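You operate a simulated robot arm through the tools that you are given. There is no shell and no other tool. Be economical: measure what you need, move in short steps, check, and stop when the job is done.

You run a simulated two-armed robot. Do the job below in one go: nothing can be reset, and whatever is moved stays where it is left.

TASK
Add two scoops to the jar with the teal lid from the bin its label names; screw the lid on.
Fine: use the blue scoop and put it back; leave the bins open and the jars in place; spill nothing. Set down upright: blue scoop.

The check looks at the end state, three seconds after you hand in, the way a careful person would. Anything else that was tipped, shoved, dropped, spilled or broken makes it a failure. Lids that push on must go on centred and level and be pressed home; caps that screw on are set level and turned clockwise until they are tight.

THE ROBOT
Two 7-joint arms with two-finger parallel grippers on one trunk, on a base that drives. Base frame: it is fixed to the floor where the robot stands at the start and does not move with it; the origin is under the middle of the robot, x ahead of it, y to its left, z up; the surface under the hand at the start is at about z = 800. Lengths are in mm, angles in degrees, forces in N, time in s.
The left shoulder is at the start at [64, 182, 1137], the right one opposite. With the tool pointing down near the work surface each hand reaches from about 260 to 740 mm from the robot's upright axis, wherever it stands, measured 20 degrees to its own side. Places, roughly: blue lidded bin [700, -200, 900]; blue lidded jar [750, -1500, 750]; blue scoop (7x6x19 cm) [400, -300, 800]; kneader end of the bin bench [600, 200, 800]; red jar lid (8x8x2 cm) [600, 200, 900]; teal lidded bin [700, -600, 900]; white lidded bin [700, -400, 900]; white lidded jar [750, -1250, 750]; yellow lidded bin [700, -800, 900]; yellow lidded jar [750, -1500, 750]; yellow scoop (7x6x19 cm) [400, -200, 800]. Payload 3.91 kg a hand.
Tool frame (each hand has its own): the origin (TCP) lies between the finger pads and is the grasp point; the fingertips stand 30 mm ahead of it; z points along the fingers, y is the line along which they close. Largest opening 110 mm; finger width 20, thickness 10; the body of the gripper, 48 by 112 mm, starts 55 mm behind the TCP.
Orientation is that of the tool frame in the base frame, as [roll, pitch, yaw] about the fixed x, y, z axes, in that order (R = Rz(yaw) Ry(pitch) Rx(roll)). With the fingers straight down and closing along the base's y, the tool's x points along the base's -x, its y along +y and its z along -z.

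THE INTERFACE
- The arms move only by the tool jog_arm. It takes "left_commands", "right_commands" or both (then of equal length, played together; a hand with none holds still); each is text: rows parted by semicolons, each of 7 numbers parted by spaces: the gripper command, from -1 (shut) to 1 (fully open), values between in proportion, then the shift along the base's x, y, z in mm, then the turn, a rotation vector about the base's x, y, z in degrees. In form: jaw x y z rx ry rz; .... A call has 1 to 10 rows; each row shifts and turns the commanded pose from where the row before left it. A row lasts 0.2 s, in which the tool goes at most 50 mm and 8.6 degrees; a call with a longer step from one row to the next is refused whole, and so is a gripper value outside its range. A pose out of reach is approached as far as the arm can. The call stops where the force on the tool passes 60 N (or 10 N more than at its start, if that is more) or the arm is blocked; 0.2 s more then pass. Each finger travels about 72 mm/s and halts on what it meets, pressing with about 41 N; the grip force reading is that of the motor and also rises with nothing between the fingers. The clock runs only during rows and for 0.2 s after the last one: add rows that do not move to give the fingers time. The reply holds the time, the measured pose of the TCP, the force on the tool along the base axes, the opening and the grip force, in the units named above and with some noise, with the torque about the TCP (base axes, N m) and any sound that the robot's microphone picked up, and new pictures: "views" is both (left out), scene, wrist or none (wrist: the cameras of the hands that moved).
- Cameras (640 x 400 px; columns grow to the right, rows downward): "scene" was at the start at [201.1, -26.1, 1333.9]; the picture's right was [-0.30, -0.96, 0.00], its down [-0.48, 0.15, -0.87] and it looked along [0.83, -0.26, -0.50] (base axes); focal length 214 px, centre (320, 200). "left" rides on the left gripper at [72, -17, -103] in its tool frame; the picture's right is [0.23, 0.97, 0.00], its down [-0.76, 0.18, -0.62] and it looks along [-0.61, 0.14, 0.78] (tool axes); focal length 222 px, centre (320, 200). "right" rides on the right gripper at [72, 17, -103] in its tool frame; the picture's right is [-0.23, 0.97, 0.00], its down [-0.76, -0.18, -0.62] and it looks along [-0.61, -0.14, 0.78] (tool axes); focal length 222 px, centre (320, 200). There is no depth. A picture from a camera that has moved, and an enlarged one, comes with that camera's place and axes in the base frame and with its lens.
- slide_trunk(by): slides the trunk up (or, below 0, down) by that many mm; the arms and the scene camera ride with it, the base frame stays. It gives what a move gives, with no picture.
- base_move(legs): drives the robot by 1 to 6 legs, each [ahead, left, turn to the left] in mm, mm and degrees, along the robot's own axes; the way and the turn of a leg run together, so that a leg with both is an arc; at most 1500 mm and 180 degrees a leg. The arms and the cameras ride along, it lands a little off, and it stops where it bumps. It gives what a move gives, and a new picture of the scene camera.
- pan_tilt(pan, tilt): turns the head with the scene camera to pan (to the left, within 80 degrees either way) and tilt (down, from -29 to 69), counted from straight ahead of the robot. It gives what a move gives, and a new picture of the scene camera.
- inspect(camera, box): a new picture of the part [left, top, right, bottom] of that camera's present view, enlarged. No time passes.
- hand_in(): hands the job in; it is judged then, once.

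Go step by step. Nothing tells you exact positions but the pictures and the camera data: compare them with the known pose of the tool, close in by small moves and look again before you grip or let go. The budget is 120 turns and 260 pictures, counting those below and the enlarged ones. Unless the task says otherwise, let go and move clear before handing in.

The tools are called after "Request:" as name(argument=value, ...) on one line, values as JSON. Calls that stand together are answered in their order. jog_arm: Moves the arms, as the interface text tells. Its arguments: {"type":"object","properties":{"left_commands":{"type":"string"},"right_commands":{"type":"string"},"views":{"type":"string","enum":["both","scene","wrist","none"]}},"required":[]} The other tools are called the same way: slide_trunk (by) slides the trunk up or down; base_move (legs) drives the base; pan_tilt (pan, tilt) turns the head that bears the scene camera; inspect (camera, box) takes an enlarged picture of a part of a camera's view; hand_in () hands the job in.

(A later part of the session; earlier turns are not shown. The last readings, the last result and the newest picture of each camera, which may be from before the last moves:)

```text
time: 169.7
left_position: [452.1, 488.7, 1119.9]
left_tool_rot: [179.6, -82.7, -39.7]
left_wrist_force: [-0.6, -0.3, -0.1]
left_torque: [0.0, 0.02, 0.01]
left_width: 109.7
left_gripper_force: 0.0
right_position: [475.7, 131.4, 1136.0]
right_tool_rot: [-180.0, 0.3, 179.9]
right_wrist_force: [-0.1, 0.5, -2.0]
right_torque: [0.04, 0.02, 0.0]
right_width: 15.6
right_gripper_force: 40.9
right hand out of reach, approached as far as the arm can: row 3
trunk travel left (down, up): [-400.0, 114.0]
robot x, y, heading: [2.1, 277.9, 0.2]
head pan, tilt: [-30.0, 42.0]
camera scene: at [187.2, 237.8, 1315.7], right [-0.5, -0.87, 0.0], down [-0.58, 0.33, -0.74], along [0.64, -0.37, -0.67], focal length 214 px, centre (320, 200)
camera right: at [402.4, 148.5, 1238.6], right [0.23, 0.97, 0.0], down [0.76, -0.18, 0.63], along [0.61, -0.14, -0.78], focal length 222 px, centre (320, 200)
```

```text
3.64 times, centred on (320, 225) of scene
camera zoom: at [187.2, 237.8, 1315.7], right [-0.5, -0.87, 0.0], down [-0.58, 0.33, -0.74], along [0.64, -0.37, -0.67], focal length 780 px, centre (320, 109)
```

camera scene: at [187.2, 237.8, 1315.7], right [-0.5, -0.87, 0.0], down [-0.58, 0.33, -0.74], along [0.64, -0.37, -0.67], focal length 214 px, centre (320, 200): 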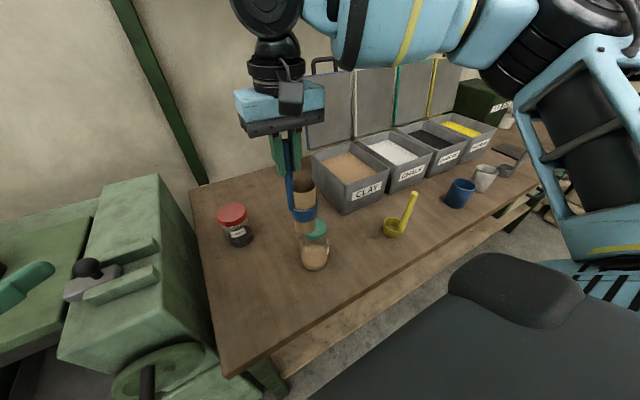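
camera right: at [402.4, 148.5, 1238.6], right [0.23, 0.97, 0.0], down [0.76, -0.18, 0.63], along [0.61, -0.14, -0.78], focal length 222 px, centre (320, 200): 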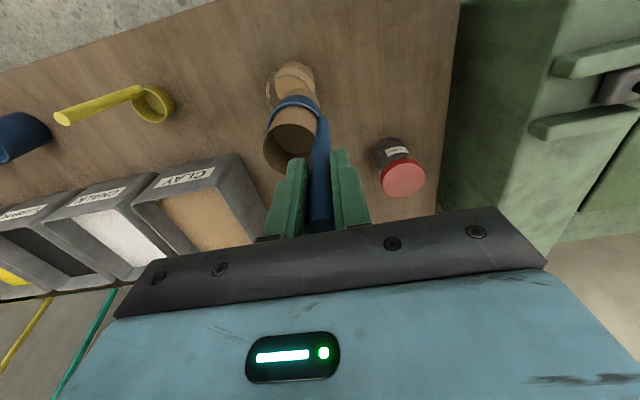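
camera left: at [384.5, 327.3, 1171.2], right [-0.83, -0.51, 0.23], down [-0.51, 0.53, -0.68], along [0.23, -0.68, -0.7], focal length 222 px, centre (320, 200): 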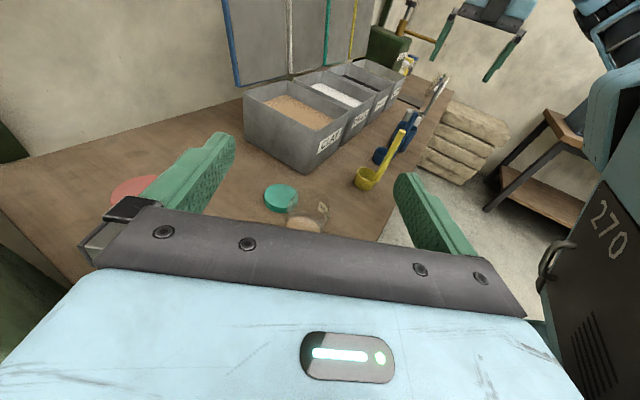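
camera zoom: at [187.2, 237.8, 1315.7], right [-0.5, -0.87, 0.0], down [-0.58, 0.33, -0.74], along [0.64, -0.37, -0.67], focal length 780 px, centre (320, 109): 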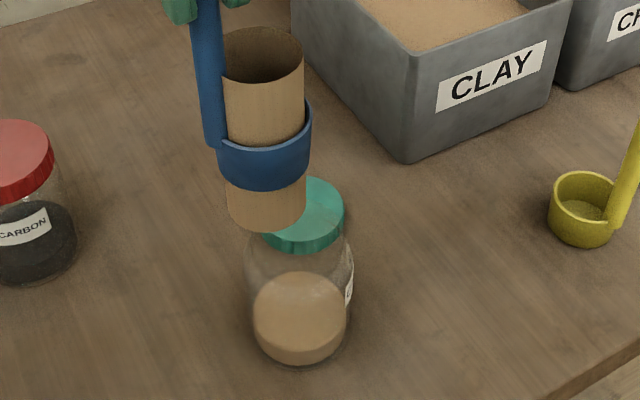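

The jar centre is at about (472, 91). I've worked out a tilt path that keeps the cup's lip over the jar mouth; I'll go down and tilt the first 30°.

Request:
jog_arm(right_commands="-1 -2 0 -28 0 0 0;-1 -1.7 0 -28 0 0 0;-1 0 -0.4 0 7.5 0 0;-1 0 -11.2 3 7.5 0 0;-1 0 -15.2 1 7.5 0 0;-1 0 -15.5 -2 7.5 0 0", views="both")

Request:
inspect(camera="scene", box=[260, 150, 380, 290])

```text
time: 171.1
left_position: [452.1, 487.4, 1119.0]
left_tool_rot: [179.8, -82.6, -39.9]
left_wrist_force: [-0.6, -0.3, -0.5]
left_torque: [0.01, 0.01, -0.01]
left_width: 109.9
left_gripper_force: 0.1
right_position: [470.0, 87.8, 1081.0]
right_tool_rot: [149.9, 0.3, 180.0]
right_wrist_force: [0.5, -0.3, -1.5]
right_torque: [-0.06, 0.0, 0.01]
right_width: 15.7
right_gripper_force: 41.4
trunk travel left (down, up): [-400.0, 114.0]
robot x, y, heading: [0.9, 277.7, 0.1]
head pan, tilt: [-30.0, 42.0]
camera scene: at [187.3, 236.8, 1315.7], right [-0.5, -0.87, 0.0], down [-0.58, 0.33, -0.74], along [0.64, -0.37, -0.67], focal length 214 px, centre (320, 200)
camera right: at [398.2, 50.5, 1178.7], right [0.23, 0.84, 0.49], down [0.76, -0.47, 0.45], along [0.61, 0.27, -0.75], focal length 222 px, centre (320, 200)
```

scene: 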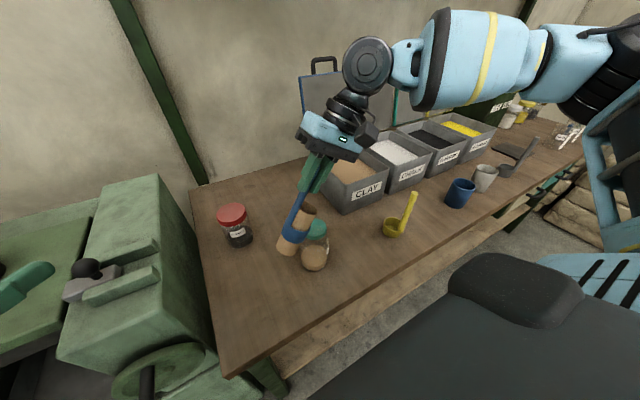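
right: 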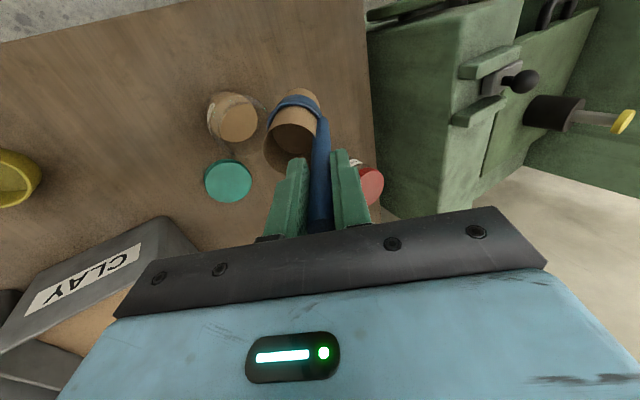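

```text
2.86 times, centred on (320, 220) of scene
camera zoom: at [187.3, 236.8, 1315.7], right [-0.5, -0.87, 0.0], down [-0.58, 0.33, -0.74], along [0.64, -0.37, -0.67], focal length 613 px, centre (320, 143)
```

zoom: 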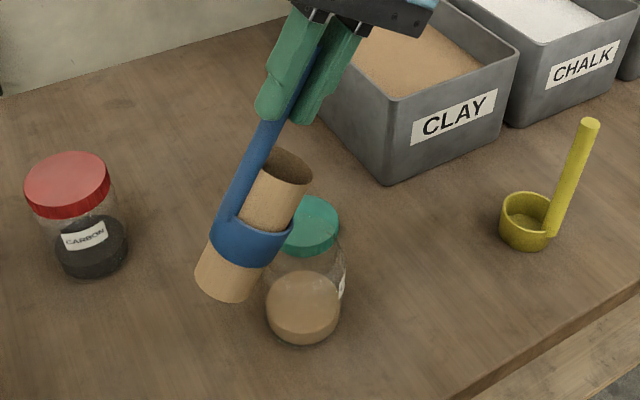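

The lip is about where planned (the cup is shallower than I assumed; path corrected). Continuing the tilt to 60°.

Request:
jog_arm(right_commands="-1 2 -27.4 -4 7.5 0 0;-1 0 -16.7 -7.3 7.5 0 0;-1 0 -15.9 -9.9 7.5 0 0;-1 0 -14.8 -12.2 7.5 0 0", views="none")

Request:
inspect(camera="scene", box=[260, 150, 380, 290])

Request:
inspect(camera="right", box=[160, 40, 400, 240])

```text
time: 172.1
left_position: [453.2, 486.4, 1119.3]
left_tool_rot: [179.6, -82.5, -39.7]
left_wrist_force: [-0.6, -0.3, 0.2]
left_torque: [0.02, 0.01, -0.01]
left_width: 109.8
left_gripper_force: 0.1
right_position: [474.4, 13.0, 1050.0]
right_tool_rot: [119.9, 0.2, 179.7]
right_wrist_force: [0.3, -0.5, -1.3]
right_torque: [-0.15, 0.0, -0.02]
right_width: 15.6
right_gripper_force: 41.1
trunk travel left (down, up): [-400.0, 114.0]
robot x, y, heading: [2.3, 281.5, 0.2]
head pan, tilt: [-30.0, 42.0]
```

```text
2.86 times, centred on (320, 220) of scene
camera zoom: at [187.6, 237.1, 1315.6], right [-0.5, -0.87, 0.0], down [-0.58, 0.33, -0.74], along [0.64, -0.37, -0.67], focal length 613 px, centre (320, 143)
```

zoom: 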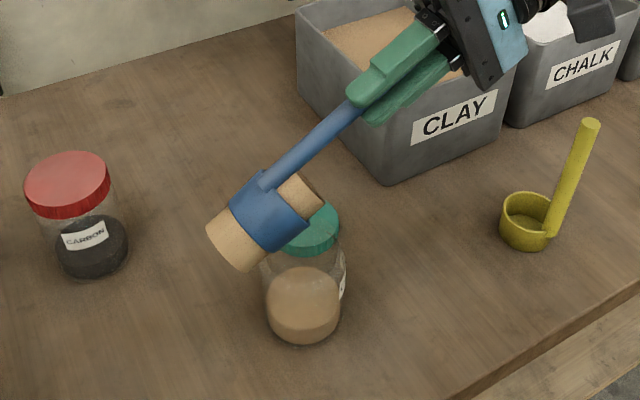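

```text
2.00 times, centred on (280, 140) of right
camera zoom: at [400.6, -67.4, 1114.6], right [0.23, 0.48, 0.84], down [0.76, -0.63, 0.16], along [0.61, 0.6, -0.51], focal length 444 px, centre (400, 320)
```

zoom: 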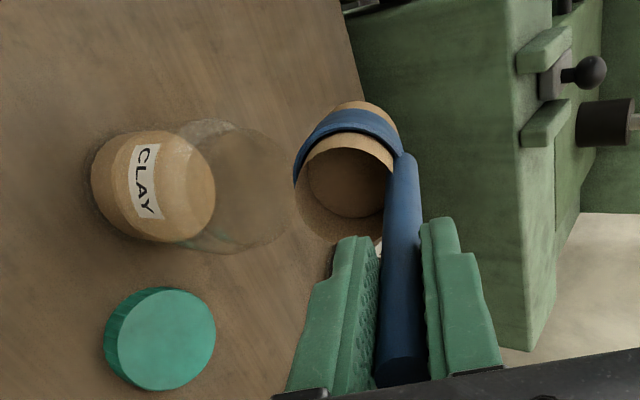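

The load is dwindling in the cup and nothing lands outside. Continuing the tilt to 105°.

Request:
jog_arm(right_commands="-1 -2 -13.5 -16 7.5 0 0;-1 0 -12 -16 7.5 0 0;-1 0 -10.2 -17.8 7.5 0 0;-1 0 -8.3 -18.9 7.5 0 0;-1 0 -6.3 -15 7.5 0 0;-1 0 -4 -15 7.5 0 0;-1 0 0 0 0 0 0", views="none")

Request:
inspect(camera="scene", box=[260, 150, 380, 290])

Request:
inspect(camera="right", box=[160, 40, 400, 240])

```text
time: 173.7
left_position: [452.3, 488.2, 1120.0]
left_tool_rot: [179.5, -82.7, -39.5]
left_wrist_force: [1.2, 0.8, -0.5]
left_torque: [-0.01, 0.03, -0.01]
left_width: 110.1
left_gripper_force: 0.0
right_position: [468.2, -10.1, 1025.5]
right_tool_rot: [106.4, 0.1, 179.7]
right_wrist_force: [-1.0, -0.1, -1.1]
right_torque: [-0.21, 0.04, -0.04]
right_width: 15.5
right_gripper_force: 41.5
right hand out of reach, approached as far as the arm can: row 2, 3, 4, 5, 6
trunk travel left (down, up): [-400.0, 114.0]
robot x, y, heading: [2.5, 279.6, 0.3]
head pan, tilt: [-30.0, 42.0]
```

```text
2.86 times, centred on (320, 220) of scene
camera zoom: at [187.5, 237.8, 1315.7], right [-0.5, -0.87, 0.0], down [-0.58, 0.33, -0.74], along [0.64, -0.37, -0.67], focal length 613 px, centre (320, 143)
```

zoom: 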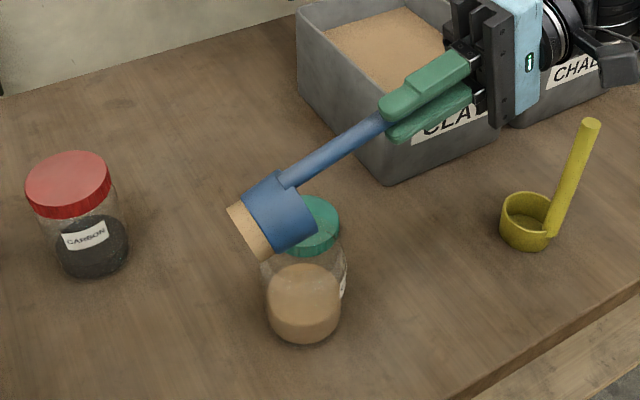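

```text
2.00 times, centred on (280, 140) of right
camera zoom: at [394.6, -103.7, 1069.9], right [0.23, 0.27, 0.94], down [0.76, -0.65, 0.01], along [0.61, 0.71, -0.35], focal length 444 px, centre (400, 320)
```

zoom: 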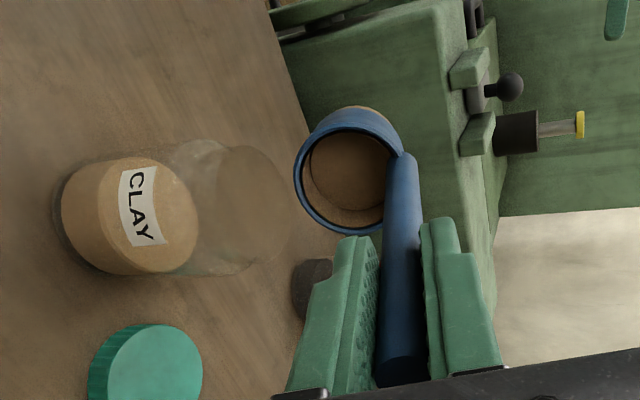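

The arm stops at about 74° of tilt, but the jar level rose and nothing spilled. I'll try further pure rotation from here.

Request:
jog_arm(right_commands="-1 0 0 0 5 0 0;-1 0 0 0 5 0 0;-1 0 0 -5 5 0 0", views="scene")

```text
time: 174.5
left_position: [450.7, 488.6, 1119.4]
left_tool_rot: [179.5, -82.6, -39.6]
left_wrist_force: [-0.2, 0.3, 0.1]
left_torque: [-0.02, -0.03, 0.04]
left_width: 110.0
left_gripper_force: 0.0
right_position: [468.0, -10.0, 1024.9]
right_tool_rot: [106.3, 0.0, 179.7]
right_wrist_force: [-0.5, 0.1, -2.6]
right_torque: [-0.17, -0.01, 0.0]
right_width: 15.8
right_gripper_force: 41.5
right hand out of reach, approached as far as the arm can: row 1, 2, 3
trunk travel left (down, up): [-400.0, 114.0]
robot x, y, heading: [1.0, 278.4, 0.1]
head pan, tilt: [-30.0, 42.0]
camera scene: at [187.5, 237.8, 1315.7], right [-0.5, -0.87, 0.0], down [-0.58, 0.33, -0.74], along [0.64, -0.37, -0.67], focal length 214 px, centre (320, 200)
```

scene: 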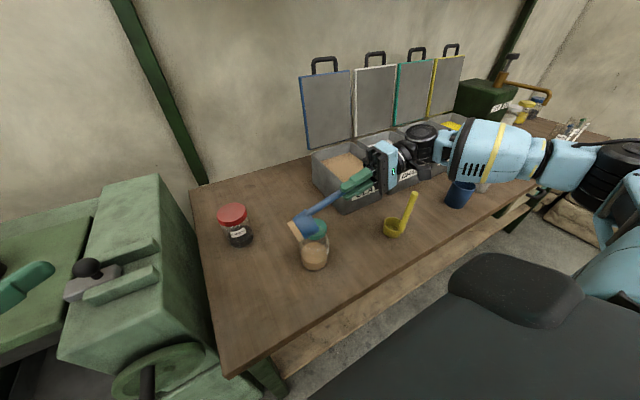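

The forearm is stretched too far right for more tilt. Only a little is left in the cup, so I'll level out partway, raise, and shift the base back right to y ≈ 90, where the elbow has room to finish the pour.

Request:
jog_arm(right_commands="-1 0 12 16 -7.5 0 0;-1 1 13.5 16 -7.5 0 0;-1 1 15 12 -7.5 0 0;-1 1 16 10 -7.5 0 0;-1 0 17 10 -7.5 0 0;-1 0 10 20 -6 0 0;-1 0 0 30 -8 0 0;-1 0 0 30 -8 0 0", views="scene")

Request:
inspect(camera="scene", box=[250, 130, 370, 280])

```text
time: 176.3
left_position: [451.7, 489.0, 1120.2]
left_tool_rot: [179.2, -82.7, -39.5]
left_wrist_force: [0.0, -0.4, -0.1]
left_torque: [0.02, 0.01, 0.01]
left_width: 110.1
left_gripper_force: 0.1
right_position: [469.3, 76.5, 1169.4]
right_tool_rot: [165.9, 0.3, 179.9]
right_wrist_force: [0.4, 0.3, -1.5]
right_torque: [-0.02, -0.04, -0.05]
right_width: 15.4
right_gripper_force: 40.9
trunk travel left (down, up): [-400.0, 114.0]
robot x, y, heading: [-2.2, 281.7, 0.1]
head pan, tilt: [-30.0, 42.0]
camera scene: at [187.1, 239.0, 1315.8], right [-0.5, -0.87, 0.0], down [-0.58, 0.33, -0.74], along [0.64, -0.37, -0.67], focal length 214 px, centre (320, 200)
```

scene: 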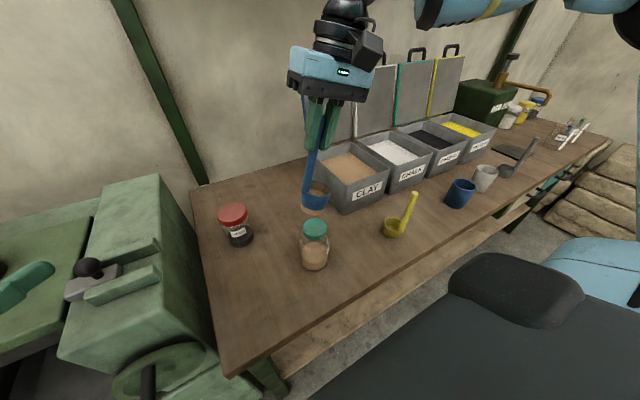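

```text
2.67 times, centred on (310, 205) of scene
camera zoom: at [187.1, 239.0, 1315.8], right [-0.5, -0.87, 0.0], down [-0.58, 0.33, -0.74], along [0.64, -0.37, -0.67], focal length 572 px, centre (347, 187)
```

zoom: 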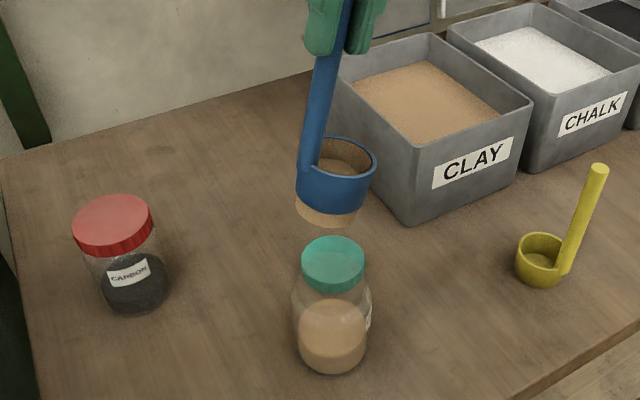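

The bench is clean and only a remnant is left in the cup. Shifting the base back to the right.

Request:
base_move(legs=[[0, -185, 0]])

Request:
jog_arm(right_commands="-1 0 30 0 8 0 0;-1 0 30 0 8 0 0;-1 0 30 -10 8 0 0;-1 0 30 -15 8 0 0;-1 0 20 -20 8 0 0;-1 0 0 -30 6 0 0", views="scene")

```text
time: 178.6
left_position: [452.7, 303.9, 1119.9]
left_tool_rot: [179.5, -82.7, -39.5]
left_wrist_force: [-0.5, 0.3, 0.5]
left_torque: [-0.01, -0.04, -0.02]
left_width: 109.7
left_gripper_force: 0.0
right_position: [469.7, -109.1, 1168.5]
right_tool_rot: [165.8, 0.3, -180.0]
right_wrist_force: [1.0, -0.3, -2.2]
right_torque: [0.0, 0.01, -0.01]
right_width: 15.5
right_gripper_force: 41.1
trunk travel left (down, up): [-400.0, 114.0]
robot x, y, heading: [-1.7, 93.8, 0.4]
head pan, tilt: [-30.0, 42.0]
camera scene: at [188.0, 52.0, 1315.7], right [-0.5, -0.87, 0.0], down [-0.58, 0.33, -0.74], along [0.64, -0.37, -0.67], focal length 214 px, centre (320, 200)
```

scene: 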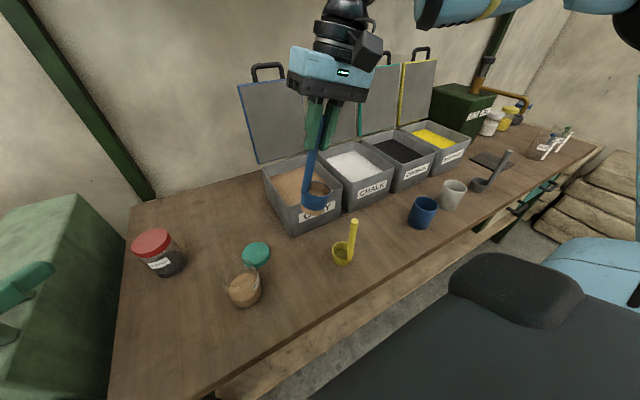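

```text
time: 180.0
left_position: [452.5, 302.4, 1118.5]
left_tool_rot: [179.5, -82.6, -39.5]
left_wrist_force: [1.8, -0.2, 1.1]
left_torque: [-0.01, -0.01, 0.0]
left_width: 109.9
left_gripper_force: 0.0
right_position: [470.1, 32.4, 1092.1]
right_tool_rot: [119.7, 0.3, 179.8]
right_wrist_force: [0.7, 0.4, -1.4]
right_torque: [-0.18, 0.0, 0.01]
right_width: 15.7
right_gripper_force: 41.1
trunk travel left (down, up): [-400.0, 114.0]
robot x, y, heading: [-1.9, 92.7, 0.1]
head pan, tilt: [-30.0, 42.0]
camera scene: at [188.5, 51.3, 1315.6], right [-0.5, -0.87, 0.0], down [-0.58, 0.33, -0.74], along [0.64, -0.37, -0.67], focal length 214 px, centre (320, 200)
```

scene: 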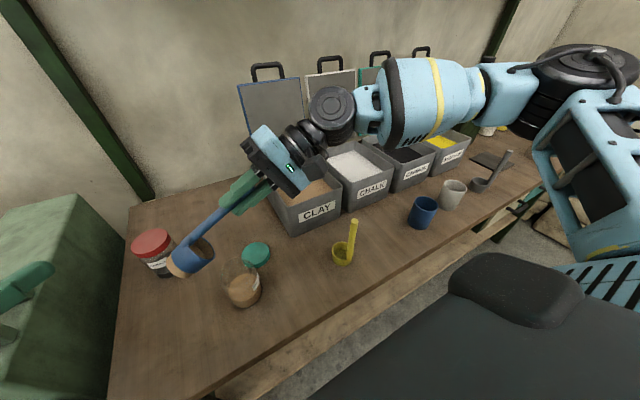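

Good reach here. Now lower over the mouth and finish the tilt to 120°.

Request:
jog_arm(right_commands="-1 2 -17 -25 0 0 0;-1 0 -2.4 -19 0 0 0;-1 0 -13.5 -14.6 7.5 0 0;-1 0 -12 -16 7.5 0 0;-1 0 -10.2 -17.8 7.5 0 0;-1 0 -8.3 -18.9 7.5 0 0;-1 0 -6.3 -16 7.5 0 0;-1 0 -4 -16 7.5 0 0;-1 0 0 0 0 0 0", views="wrist")

Request:
inspect(camera="scene", box=[170, 190, 290, 320])

```text
time: 182.0
left_position: [452.5, 303.0, 1118.8]
left_tool_rot: [179.5, -82.8, -39.5]
left_wrist_force: [0.7, -0.2, 0.2]
left_torque: [-0.03, -0.02, 0.01]
left_width: 110.1
left_gripper_force: 0.1
right_position: [464.2, -13.8, 1034.2]
right_tool_rot: [102.8, 0.2, 179.7]
right_wrist_force: [0.2, -0.3, -1.6]
right_torque: [-0.19, -0.02, 0.01]
right_width: 15.6
right_gripper_force: 41.0
right hand out of reach, approached as far as the arm can: row 5, 6, 7, 8
trunk travel left (down, up): [-400.0, 114.0]
robot x, y, heading: [3.0, 91.8, -0.2]
head pan, tilt: [-30.0, 42.0]
camera right: at [390.2, -110.8, 1072.1], right [0.23, 0.21, 0.95], down [0.76, -0.65, -0.03], along [0.61, 0.73, -0.31], focal length 222 px, centre (320, 200)
```

right: 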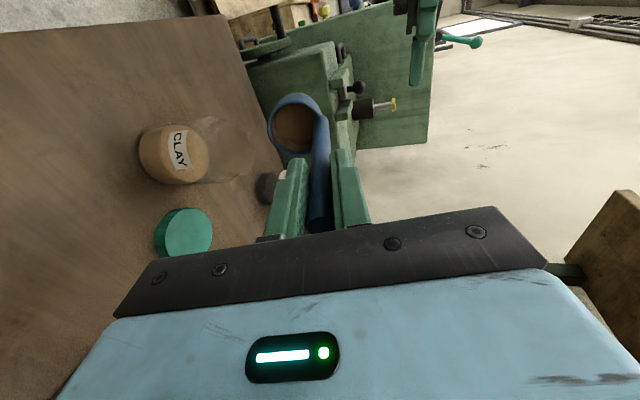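

```text
3.08 times, centred on (230, 255) of scene
camera zoom: at [187.9, 52.2, 1315.7], right [-0.5, -0.87, 0.0], down [-0.58, 0.33, -0.74], along [0.64, -0.37, -0.67], focal length 660 px, centre (597, 31)
```

zoom: 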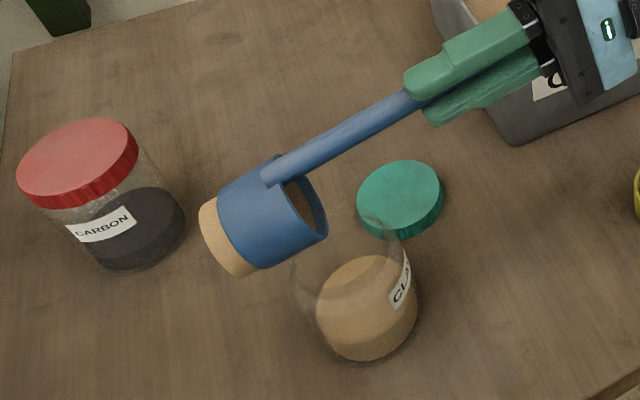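

The wrist stops at 77° in this hand roll. I'll level the scoop, turn the hand a further 90° (tool x up once tilted, the roll that worked well for the left hand) and tilt again with the handle to the side.

Request:
jog_arm(right_commands="-1 0 0 12 -8.5 0 0;-1 0 0 12 -8.5 0 0;-1 0 -3 12 -8.5 0 0;-1 0 -5 12 -8.5 0 0;-1 0 -5 12 -8.5 0 0;-1 0 -5 12 -8.5 0 0;-1 0 -5 12 -8.5 0 0;-1 0 -5 10 -8.5 0 0;-1 0 -5 0 -8.5 0 0", views="none")

Request:
jog_arm(right_commands="-1 3 0 0 0 0 -8.5;-1 3 0 0 0 0 -8.5;-1 3 0 0 0 0 -8.5;-1 3 0 0 0 0 -8.5;-1 3 0 0 0 0 -8.5;-1 3 0 0 0 0 -8.5;-1 3 0 0 0 0 -8.5;-1 3 0 0 0 0 -8.5;-1 3 0 0 0 0 -8.5;-1 3 0 0 0 0 -8.5", views="both")

```text
time: 184.0
left_position: [454.3, 302.4, 1118.2]
left_tool_rot: [179.2, -82.6, -39.0]
left_wrist_force: [0.3, -0.5, 0.2]
left_torque: [-0.01, 0.01, -0.01]
left_width: 110.0
left_gripper_force: 0.0
right_position: [464.8, -46.8, 1127.4]
right_tool_rot: [179.5, 0.5, 180.0]
right_wrist_force: [0.4, 0.6, -1.2]
right_torque: [0.05, 0.02, -0.01]
right_width: 15.6
right_gripper_force: 40.6
trunk travel left (down, up): [-400.0, 114.0]
robot x, y, heading: [3.1, 91.2, 0.1]
head pan, tilt: [-30.0, 42.0]
```

```text
time: 186.2
left_position: [452.1, 303.9, 1119.5]
left_tool_rot: [179.4, -82.7, -39.5]
left_wrist_force: [-0.1, 0.4, -0.3]
left_torque: [0.03, -0.02, 0.01]
left_width: 110.2
left_gripper_force: 0.1
right_position: [496.2, -60.3, 1128.4]
right_tool_rot: [179.4, 0.5, 95.0]
right_wrist_force: [-0.6, -1.1, -0.7]
right_torque: [0.03, 0.0, -0.01]
right_width: 15.6
right_gripper_force: 41.2
right hand out of reach, approached as far as the arm can: row 6, 9
trunk travel left (down, up): [-400.0, 114.0]
robot x, y, heading: [-0.3, 91.8, 0.1]
head pan, tilt: [-30.0, 42.0]
camera scene: at [187.8, 52.4, 1315.7], right [-0.5, -0.87, 0.0], down [-0.58, 0.33, -0.74], along [0.64, -0.37, -0.67], focal length 214 px, centre (320, 200)
camera right: at [505.0, 14.2, 1231.3], right [0.99, -0.14, 0.01], down [-0.12, -0.77, 0.63], along [-0.08, -0.62, -0.78], focal length 222 px, centre (320, 200)
```

scene: 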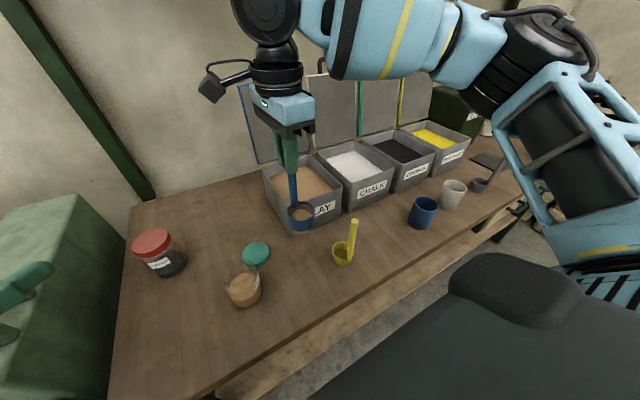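
right: 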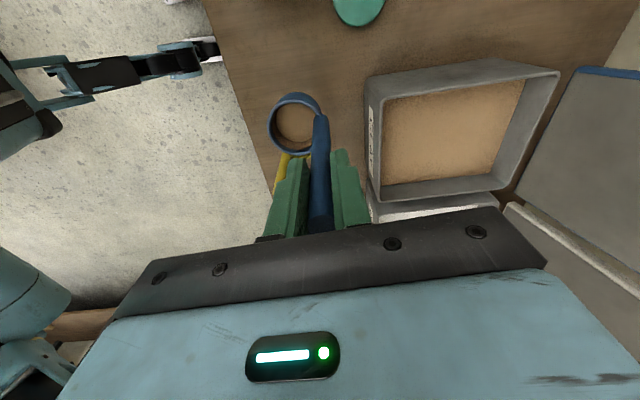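

Yaw 95° works. Tilting about x while moving toward the jar, stopping at about 60°.

Request:
jog_arm(right_commands="-1 1 8 -3 8.5 0 0;-1 1 8 -3 8.5 0 0;-1 1 8 -3 8.5 0 0;-1 0 8 -3 8.5 0 0;-1 0 8 -3 8.5 0 0;-1 0 8 -3 8.5 0 0;-1 0 8 -3 8.5 0 0", views="scene")

Request:
inspect(camera="scene", box=[170, 160, 310, 320])

```text
time: 187.8
left_position: [452.5, 303.2, 1118.8]
left_tool_rot: [179.5, -82.6, -39.6]
left_wrist_force: [-0.5, -0.8, 0.2]
left_torque: [-0.01, 0.02, -0.05]
left_width: 109.9
left_gripper_force: 0.1
right_position: [500.3, -3.8, 1105.7]
right_tool_rot: [170.7, -58.9, 100.0]
right_wrist_force: [-0.6, 0.3, -1.5]
right_torque: [-0.18, -0.05, 0.0]
right_width: 15.4
right_gripper_force: 40.8
trunk travel left (down, up): [-400.0, 114.0]
robot x, y, heading: [0.3, 93.1, 0.2]
head pan, tilt: [-30.0, 42.0]
camera scene: at [188.3, 51.8, 1315.6], right [-0.5, -0.87, 0.0], down [-0.58, 0.33, -0.74], along [0.64, -0.37, -0.67], focal length 214 px, centre (320, 200)
```

scene: 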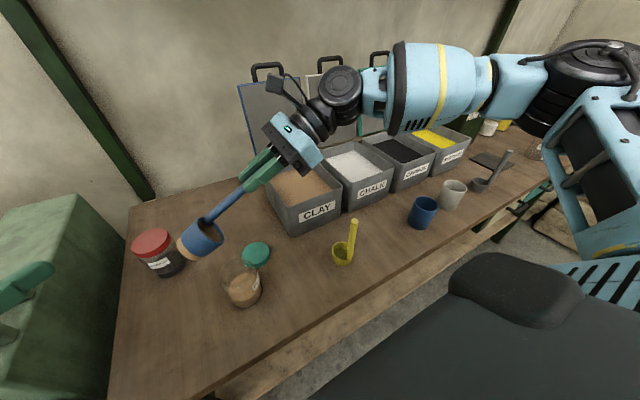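

```text
2.50 times, centred on (240, 240) of scene
camera zoom: at [188.3, 51.8, 1315.6], right [-0.5, -0.87, 0.0], down [-0.58, 0.33, -0.74], along [0.64, -0.37, -0.67], focal length 536 px, centre (520, 100)
```

zoom: 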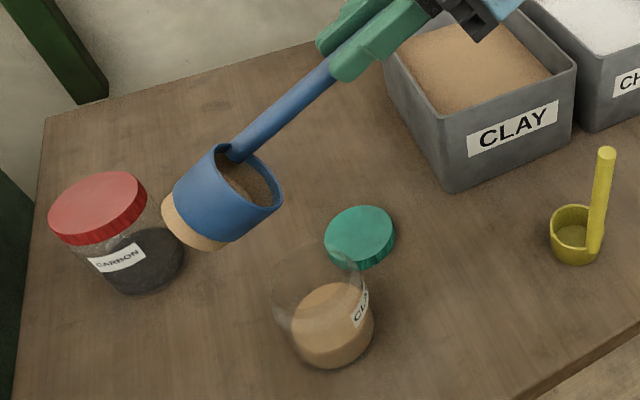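

Lowering over the mouth and tilting on to about 101°.

Request:
jog_arm(right_commands="-1 0 0 -40 0 0 0;-1 0 0 -22 0 0 0;-1 0 -7 -15 8.5 0 0;-1 0 -9 -18 8.5 0 0;-1 0 -7 -18 8.5 0 0;-1 0 -5 -19 8.5 0 0;-1 0 -2 -12 8.5 0 0;-1 0 0 0 0 0 0", views="scene")

Request:
inspect(camera="scene", box=[170, 180, 290, 320])

Request:
inspect(camera="right", box=[160, 20, 400, 220])

```text
time: 189.6
left_position: [453.7, 304.0, 1118.8]
left_tool_rot: [179.5, -82.7, -39.5]
left_wrist_force: [0.1, -0.3, -0.8]
left_torque: [-0.01, -0.01, -0.02]
left_width: 110.2
left_gripper_force: 0.1
right_position: [496.2, -17.7, 1019.9]
right_tool_rot: [160.3, -74.4, 109.4]
right_wrist_force: [-0.2, -0.3, -1.4]
right_torque: [-0.23, -0.02, 0.01]
right_width: 15.5
right_gripper_force: 40.9
right hand out of reach, approached as far as the arm can: row 4, 5, 6, 7
trunk travel left (down, up): [-400.0, 114.0]
robot x, y, heading: [5.1, 94.6, 0.3]
head pan, tilt: [-30.0, 42.0]
camera scene: at [188.0, 52.2, 1315.7], right [-0.5, -0.87, 0.0], down [-0.58, 0.33, -0.74], along [0.64, -0.37, -0.67], focal length 214 px, centre (320, 200)
```

scene: 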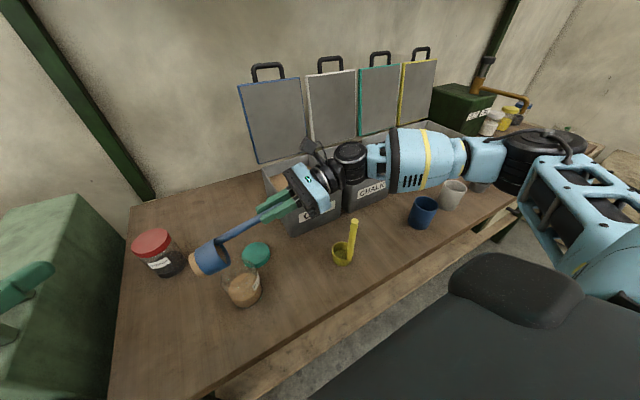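

```text
2.86 times, centred on (230, 250) of scene
camera zoom: at [188.0, 52.2, 1315.7], right [-0.5, -0.87, 0.0], down [-0.58, 0.33, -0.74], along [0.64, -0.37, -0.67], focal length 613 px, centre (577, 57)
```

zoom: 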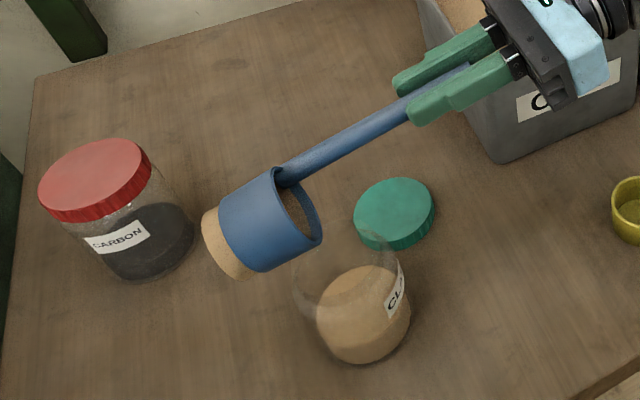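

```text
2.00 times, centred on (280, 120) of right
camera zoom: at [505.9, -99.5, 1116.7], right [0.99, -0.05, -0.13], down [-0.12, -0.8, -0.59], along [-0.08, 0.6, -0.79], focal length 444 px, centre (400, 360)
```

zoom: 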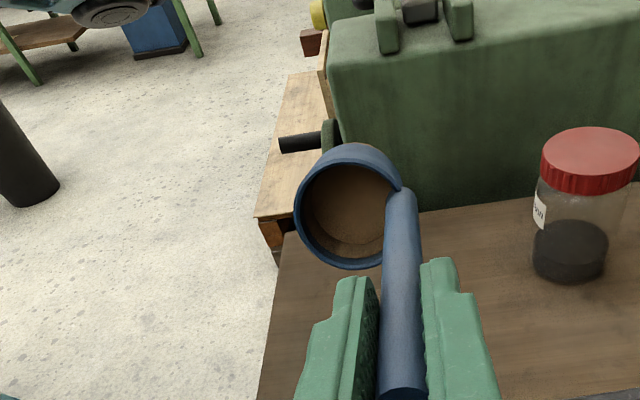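

Past about 75° the tool lines up with the forearm, a wrist singularity. I'll swing the pour direction 35° toward +x (keeping the lip over the mouth) and then tilt further.

Request:
jog_arm(right_commands="-1 -13 0 0 0 0 -7;-1 -13 0 0 0 0 -7;-1 -13 0 0 0 0 -7;-1 -12 1 0 0 0 -7;-1 -11 2 0 0 0 -7;-1 -1 -2 -5 6.5 -4.5 0;-1 -1 -2 -8 6.5 -4.5 0;-1 -1 -2 -10 6.5 -4.5 0", views="scene")

Request:
inspect(camera="scene", box=[170, 180, 290, 320])

```text
time: 191.4
left_position: [452.3, 303.1, 1119.0]
left_tool_rot: [179.2, -82.5, -39.3]
left_wrist_force: [1.0, 0.2, -0.6]
left_torque: [0.01, -0.02, 0.0]
left_width: 110.0
left_gripper_force: 0.1
right_position: [432.6, -21.6, 995.5]
right_tool_rot: [27.2, -79.7, -153.4]
right_wrist_force: [-1.0, 0.3, -0.7]
right_torque: [-0.23, 0.11, 0.0]
right_width: 15.5
right_gripper_force: 41.0
trunk travel left (down, up): [-400.0, 114.0]
robot x, y, heading: [1.7, 93.8, 0.1]
head pan, tilt: [-30.0, 42.0]
camera scene: at [188.5, 52.2, 1315.6], right [-0.5, -0.87, 0.0], down [-0.58, 0.33, -0.74], along [0.64, -0.37, -0.67], focal length 214 px, centre (320, 200)
```

scene: 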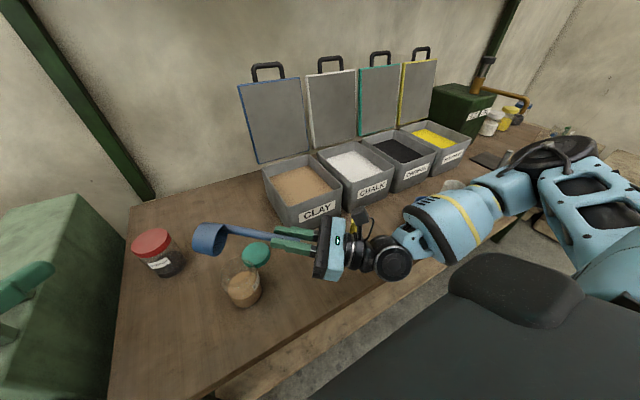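

```text
2.86 times, centred on (230, 250) of scene
camera zoom: at [188.5, 52.2, 1315.6], right [-0.5, -0.87, 0.0], down [-0.58, 0.33, -0.74], along [0.64, -0.37, -0.67], focal length 613 px, centre (577, 57)
```

zoom: 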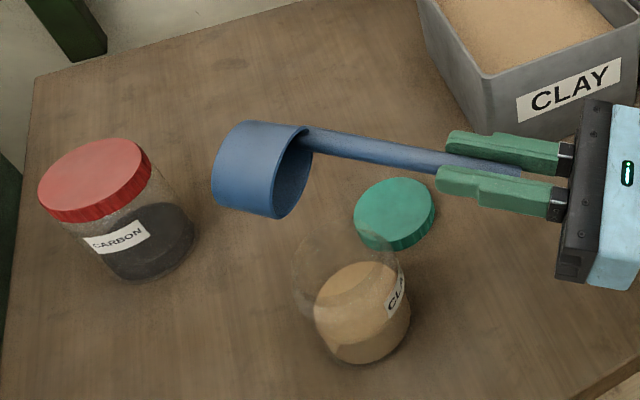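

The cup is now empty, its mouth tipped below horizontal, and the bench looks clean. Now back: untilt, swing back and level out.

Request:
jog_arm(right_commands="-1 1 2 12 -6.5 4.5 0;-1 1 2 12 -6.5 4.5 0;-1 1 2 12 -6.5 4.5 0;-1 0 0 12 -6.5 4.5 0;-1 0 0 12 -6.5 4.5 0;-1 5 -5 10 0 0 7;-1 6 -5 0 0 0 7;-1 6 -5 0 0 0 7;-1 6 -5 0 0 0 7;-1 6 -5 0 0 0 7", views="none")

Request:
jog_arm(right_commands="-1 3 -4 8 -8.4 0 0;-1 3 -4 8 -8.4 0 0;-1 3 -4 8 -8.4 0 0;-1 3 -4 8 -8.4 0 0;-1 3 -4 8 -8.4 0 0;-1 3 -4 0 -8.4 0 0;-1 3 -4 0 -8.4 0 0", views="scene")

Request:
inspect(camera="scene", box=[190, 220, 310, 330])

```text
time: 193.6
left_position: [453.5, 303.7, 1118.7]
left_tool_rot: [179.3, -82.6, -39.3]
left_wrist_force: [0.1, -1.1, 0.5]
left_torque: [0.01, 0.03, 0.01]
left_width: 110.0
left_gripper_force: 0.2
right_position: [465.6, -40.5, 1066.4]
right_tool_rot: [170.3, -59.2, 100.1]
right_wrist_force: [-1.6, 0.3, -1.8]
right_torque: [-0.19, -0.02, 0.02]
right_width: 15.3
right_gripper_force: 40.8
trunk travel left (down, up): [-400.0, 114.0]
robot x, y, heading: [0.9, 94.3, 0.2]
head pan, tilt: [-30.0, 42.0]
```

```text
time: 195.2
left_position: [452.0, 303.5, 1119.8]
left_tool_rot: [179.2, -82.6, -39.2]
left_wrist_force: [0.1, 0.7, -0.6]
left_torque: [0.03, 0.01, -0.04]
left_width: 109.9
left_gripper_force: 0.0
right_position: [486.1, -67.0, 1107.3]
right_tool_rot: [179.2, -0.5, 95.0]
right_wrist_force: [-0.5, -0.3, -1.9]
right_torque: [-0.01, -0.04, 0.03]
right_width: 15.5
right_gripper_force: 40.9
trunk travel left (down, up): [-400.0, 114.0]
robot x, y, heading: [-0.0, 94.6, 0.2]
head pan, tilt: [-30.0, 42.0]
camera scene: at [188.6, 52.5, 1315.6], right [-0.5, -0.87, 0.0], down [-0.58, 0.33, -0.74], along [0.64, -0.37, -0.67], focal length 214 px, centre (320, 200)
```

scene: 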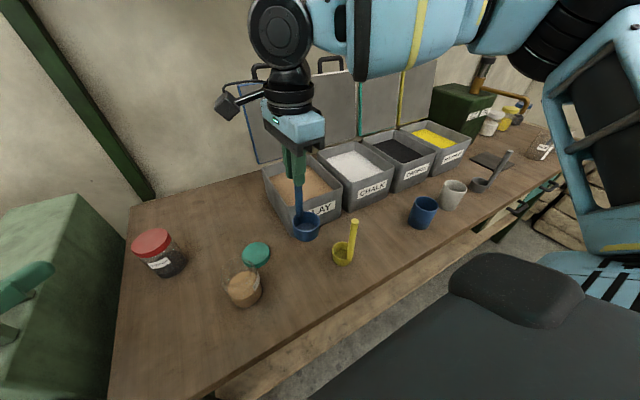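

```text
3.64 times, centred on (250, 275) of scene
camera zoom: at [188.6, 52.5, 1315.6], right [-0.5, -0.87, 0.0], down [-0.58, 0.33, -0.74], along [0.64, -0.37, -0.67], focal length 780 px, centre (574, -73)
```

zoom: 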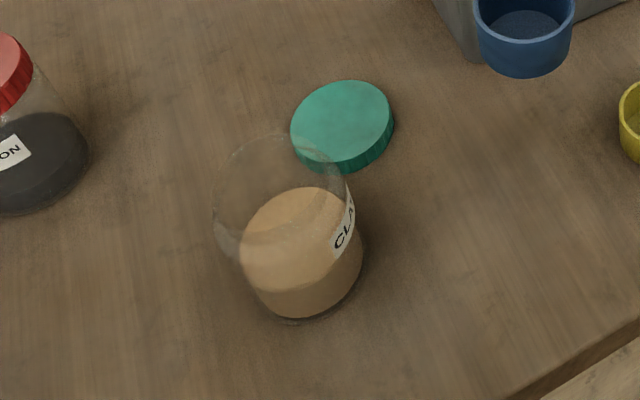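

The jar has gained a good load and the bench is clean; the scoop is empty. Now for the second scoop, with the handle on the +y side (yaw 180).

Request:
jog_arm(right_commands="-1 8 -9 5 0 0 8.5;-1 10 -9 5 0 0 8.5;-1 12 -9 0 0 0 8.5;-1 14 -9 0 0 0 8.5;-1 16 -9 0 0 0 8.5;-1 16 -9 0 0 0 8.5;-1 16 -9 0 0 0 8.5;-1 16 -9 0 0 0 8.5;-1 16 -9 0 0 0 8.5;-1 16 -5 0 0 0 8.5", views="none")

Request:
jog_arm(right_commands="-1 10 -5 -20 0 0 0;-1 8 -3 -25 0 0 0;-1 5 0 -15 0 0 0", views="both")

Request:
inspect(camera="scene", box=[250, 130, 370, 240])

```text
time: 197.4
left_position: [452.6, 304.5, 1118.5]
left_tool_rot: [179.3, -82.7, -39.4]
left_wrist_force: [-0.1, 0.3, 0.4]
left_torque: [-0.04, -0.03, 0.04]
left_width: 109.9
left_gripper_force: 0.1
right_position: [625.1, -206.7, 1109.2]
right_tool_rot: [179.1, -0.8, -179.6]
right_wrist_force: [0.1, -0.9, -2.3]
right_torque: [-0.03, 0.04, -0.02]
right_width: 15.7
right_gripper_force: 40.9
right hand out of reach, approached as far as the arm can: row 8, 9, 10
trunk travel left (down, up): [-400.0, 114.0]
robot x, y, heading: [1.2, 92.2, 0.4]
head pan, tilt: [-30.0, 42.0]
```

```text
time: 198.2
left_position: [449.6, 304.9, 1120.7]
left_tool_rot: [179.7, -82.8, -39.6]
left_wrist_force: [-0.1, -0.8, -0.9]
left_torque: [0.0, 0.0, -0.01]
left_width: 110.2
left_gripper_force: 0.0
right_position: [639.3, -218.0, 1062.3]
right_tool_rot: [179.0, -0.2, -179.7]
right_wrist_force: [-2.9, 8.4, 30.6]
right_torque: [0.22, -0.28, 0.08]
right_width: 15.8
right_gripper_force: 41.2
right hand out of reach, approached as far as the arm can: row 1, 3
trunk travel left (down, up): [-400.0, 114.0]
robot x, y, heading: [-6.1, 93.9, 0.4]
head pan, tilt: [-30.0, 42.0]
camera scene: at [185.0, 54.5, 1316.4], right [-0.5, -0.87, 0.0], down [-0.58, 0.33, -0.74], along [0.65, -0.37, -0.67], focal length 214 px, centre (320, 200)
camera right: at [567.8, -204.4, 1166.4], right [0.22, 0.98, 0.02], down [0.77, -0.18, 0.62], along [0.6, -0.12, -0.79], focal length 222 px, centre (320, 200)
```

scene: 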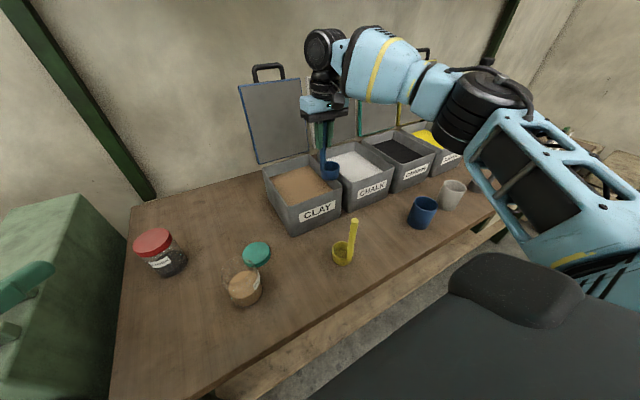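
right: 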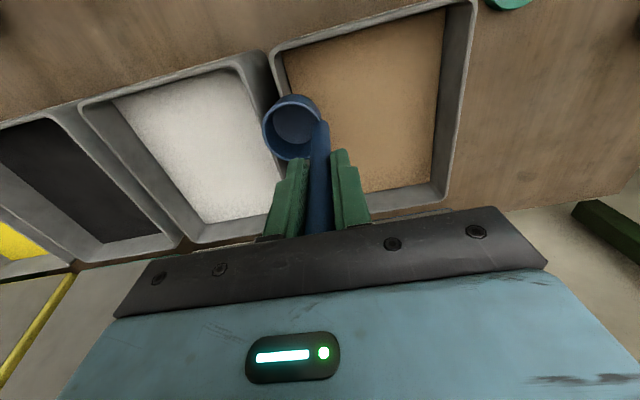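

```text
3.64 times, centred on (310, 185) of scene
camera zoom: at [185.0, 54.5, 1316.4], right [-0.5, -0.87, 0.0], down [-0.58, 0.33, -0.74], along [0.65, -0.37, -0.67], focal length 780 px, centre (356, 254)
```

zoom: 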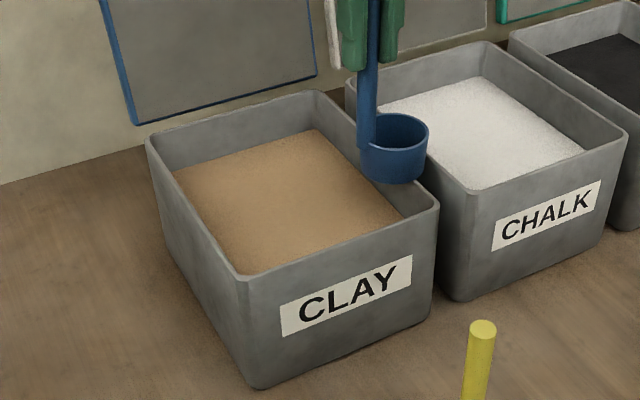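

The cup has come down on the divider rim between the bins because the arm slid off its path. Raising at once.

Request:
jog_arm(right_commands="-1 0 0 15 0 0 0;-1 0 0 20 0 0 0;-1 -15 0 20 0 0 0;-1 -15 0 0 0 0 0;-1 0 20 0 0 0 0;-1 0 20 0 0 0 0;-1 0 15 0 0 0 0", views="both")

Request:
inspect(camera="scene", box=[250, 130, 370, 240])

```text
time: 199.8
left_position: [452.9, 302.8, 1118.8]
left_tool_rot: [179.3, -82.6, -39.3]
left_wrist_force: [1.2, -0.1, -0.4]
left_torque: [-0.01, 0.02, 0.0]
left_width: 110.0
left_gripper_force: 0.2
right_position: [608.8, -173.9, 1102.1]
right_tool_rot: [179.0, -0.7, -179.8]
right_wrist_force: [0.3, 0.0, -1.7]
right_torque: [0.05, 0.01, 0.01]
right_width: 15.3
right_gripper_force: 41.5
right hand out of reach, approached as far as the arm can: row 1, 2
trunk travel left (down, up): [-400.0, 114.0]
robot x, y, heading: [2.9, 95.9, 0.2]
head pan, tilt: [-30.0, 42.0]
camera scene: at [188.5, 52.3, 1315.6], right [-0.5, -0.87, 0.0], down [-0.58, 0.33, -0.74], along [0.64, -0.37, -0.67], focal length 214 px, centre (320, 200)
camera right: at [538.6, -158.9, 1205.5], right [0.22, 0.97, 0.01], down [0.77, -0.19, 0.61], along [0.6, -0.13, -0.79], focal length 222 px, centre (320, 200)
```

scene: 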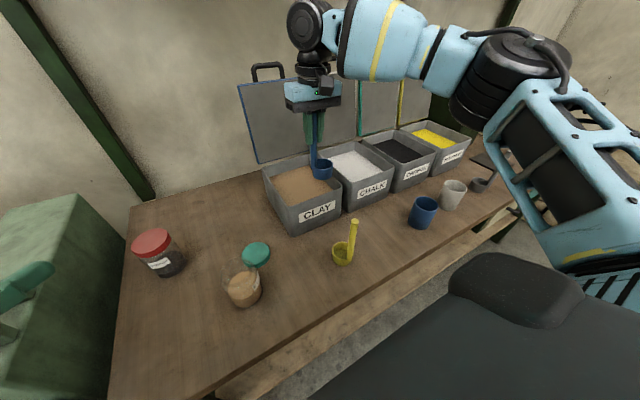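
right: 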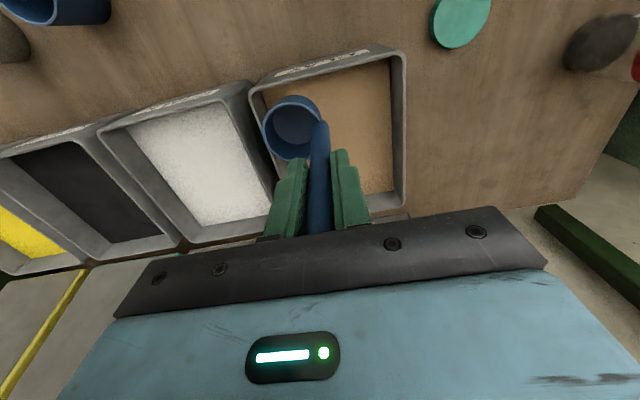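

```text
3.64 times, centred on (310, 185) of scene
camera zoom: at [188.5, 52.3, 1315.6], right [-0.5, -0.87, 0.0], down [-0.58, 0.33, -0.74], along [0.64, -0.37, -0.67], focal length 780 px, centre (356, 254)
```

zoom: 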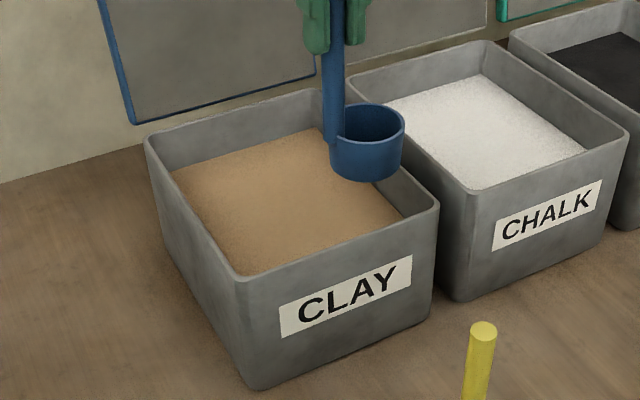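

The bins look unmoved. I'll inch inward to put the cup fully inside the rim before going down.

Request:
jog_arm(right_commands="-1 0 0 -10 0 0 0;-1 8 2 -4 0 0 0;-1 8 2 0 0 0 0;-1 8 2 0 0 0 0;-1 4 2 0 0 0 0", views="wrist")

```text
time: 201.0
left_position: [452.2, 305.2, 1119.6]
left_tool_rot: [179.5, -82.7, -39.4]
left_wrist_force: [0.3, -0.5, 0.3]
left_torque: [0.01, 0.0, 0.0]
left_width: 110.1
left_gripper_force: 0.1
right_position: [616.6, -176.3, 1087.8]
right_tool_rot: [179.1, -0.6, -179.9]
right_wrist_force: [-0.4, 0.7, -1.8]
right_torque: [0.01, 0.0, 0.03]
right_width: 15.7
right_gripper_force: 41.0
right hand out of reach, approached as far as the arm can: row 2, 3, 4, 5
trunk travel left (down, up): [-400.0, 114.0]
robot x, y, heading: [2.6, 93.3, 0.3]
head pan, tilt: [-30.0, 42.0]
camera right: at [545.9, -162.1, 1191.5], right [0.23, 0.97, 0.01], down [0.77, -0.19, 0.61], along [0.6, -0.13, -0.79], focal length 222 px, centre (320, 200)
```

right: 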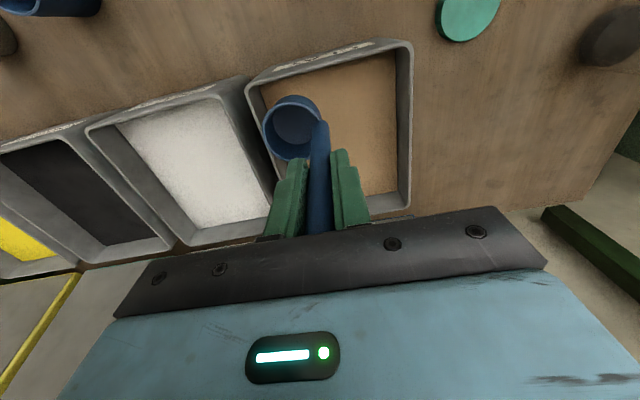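

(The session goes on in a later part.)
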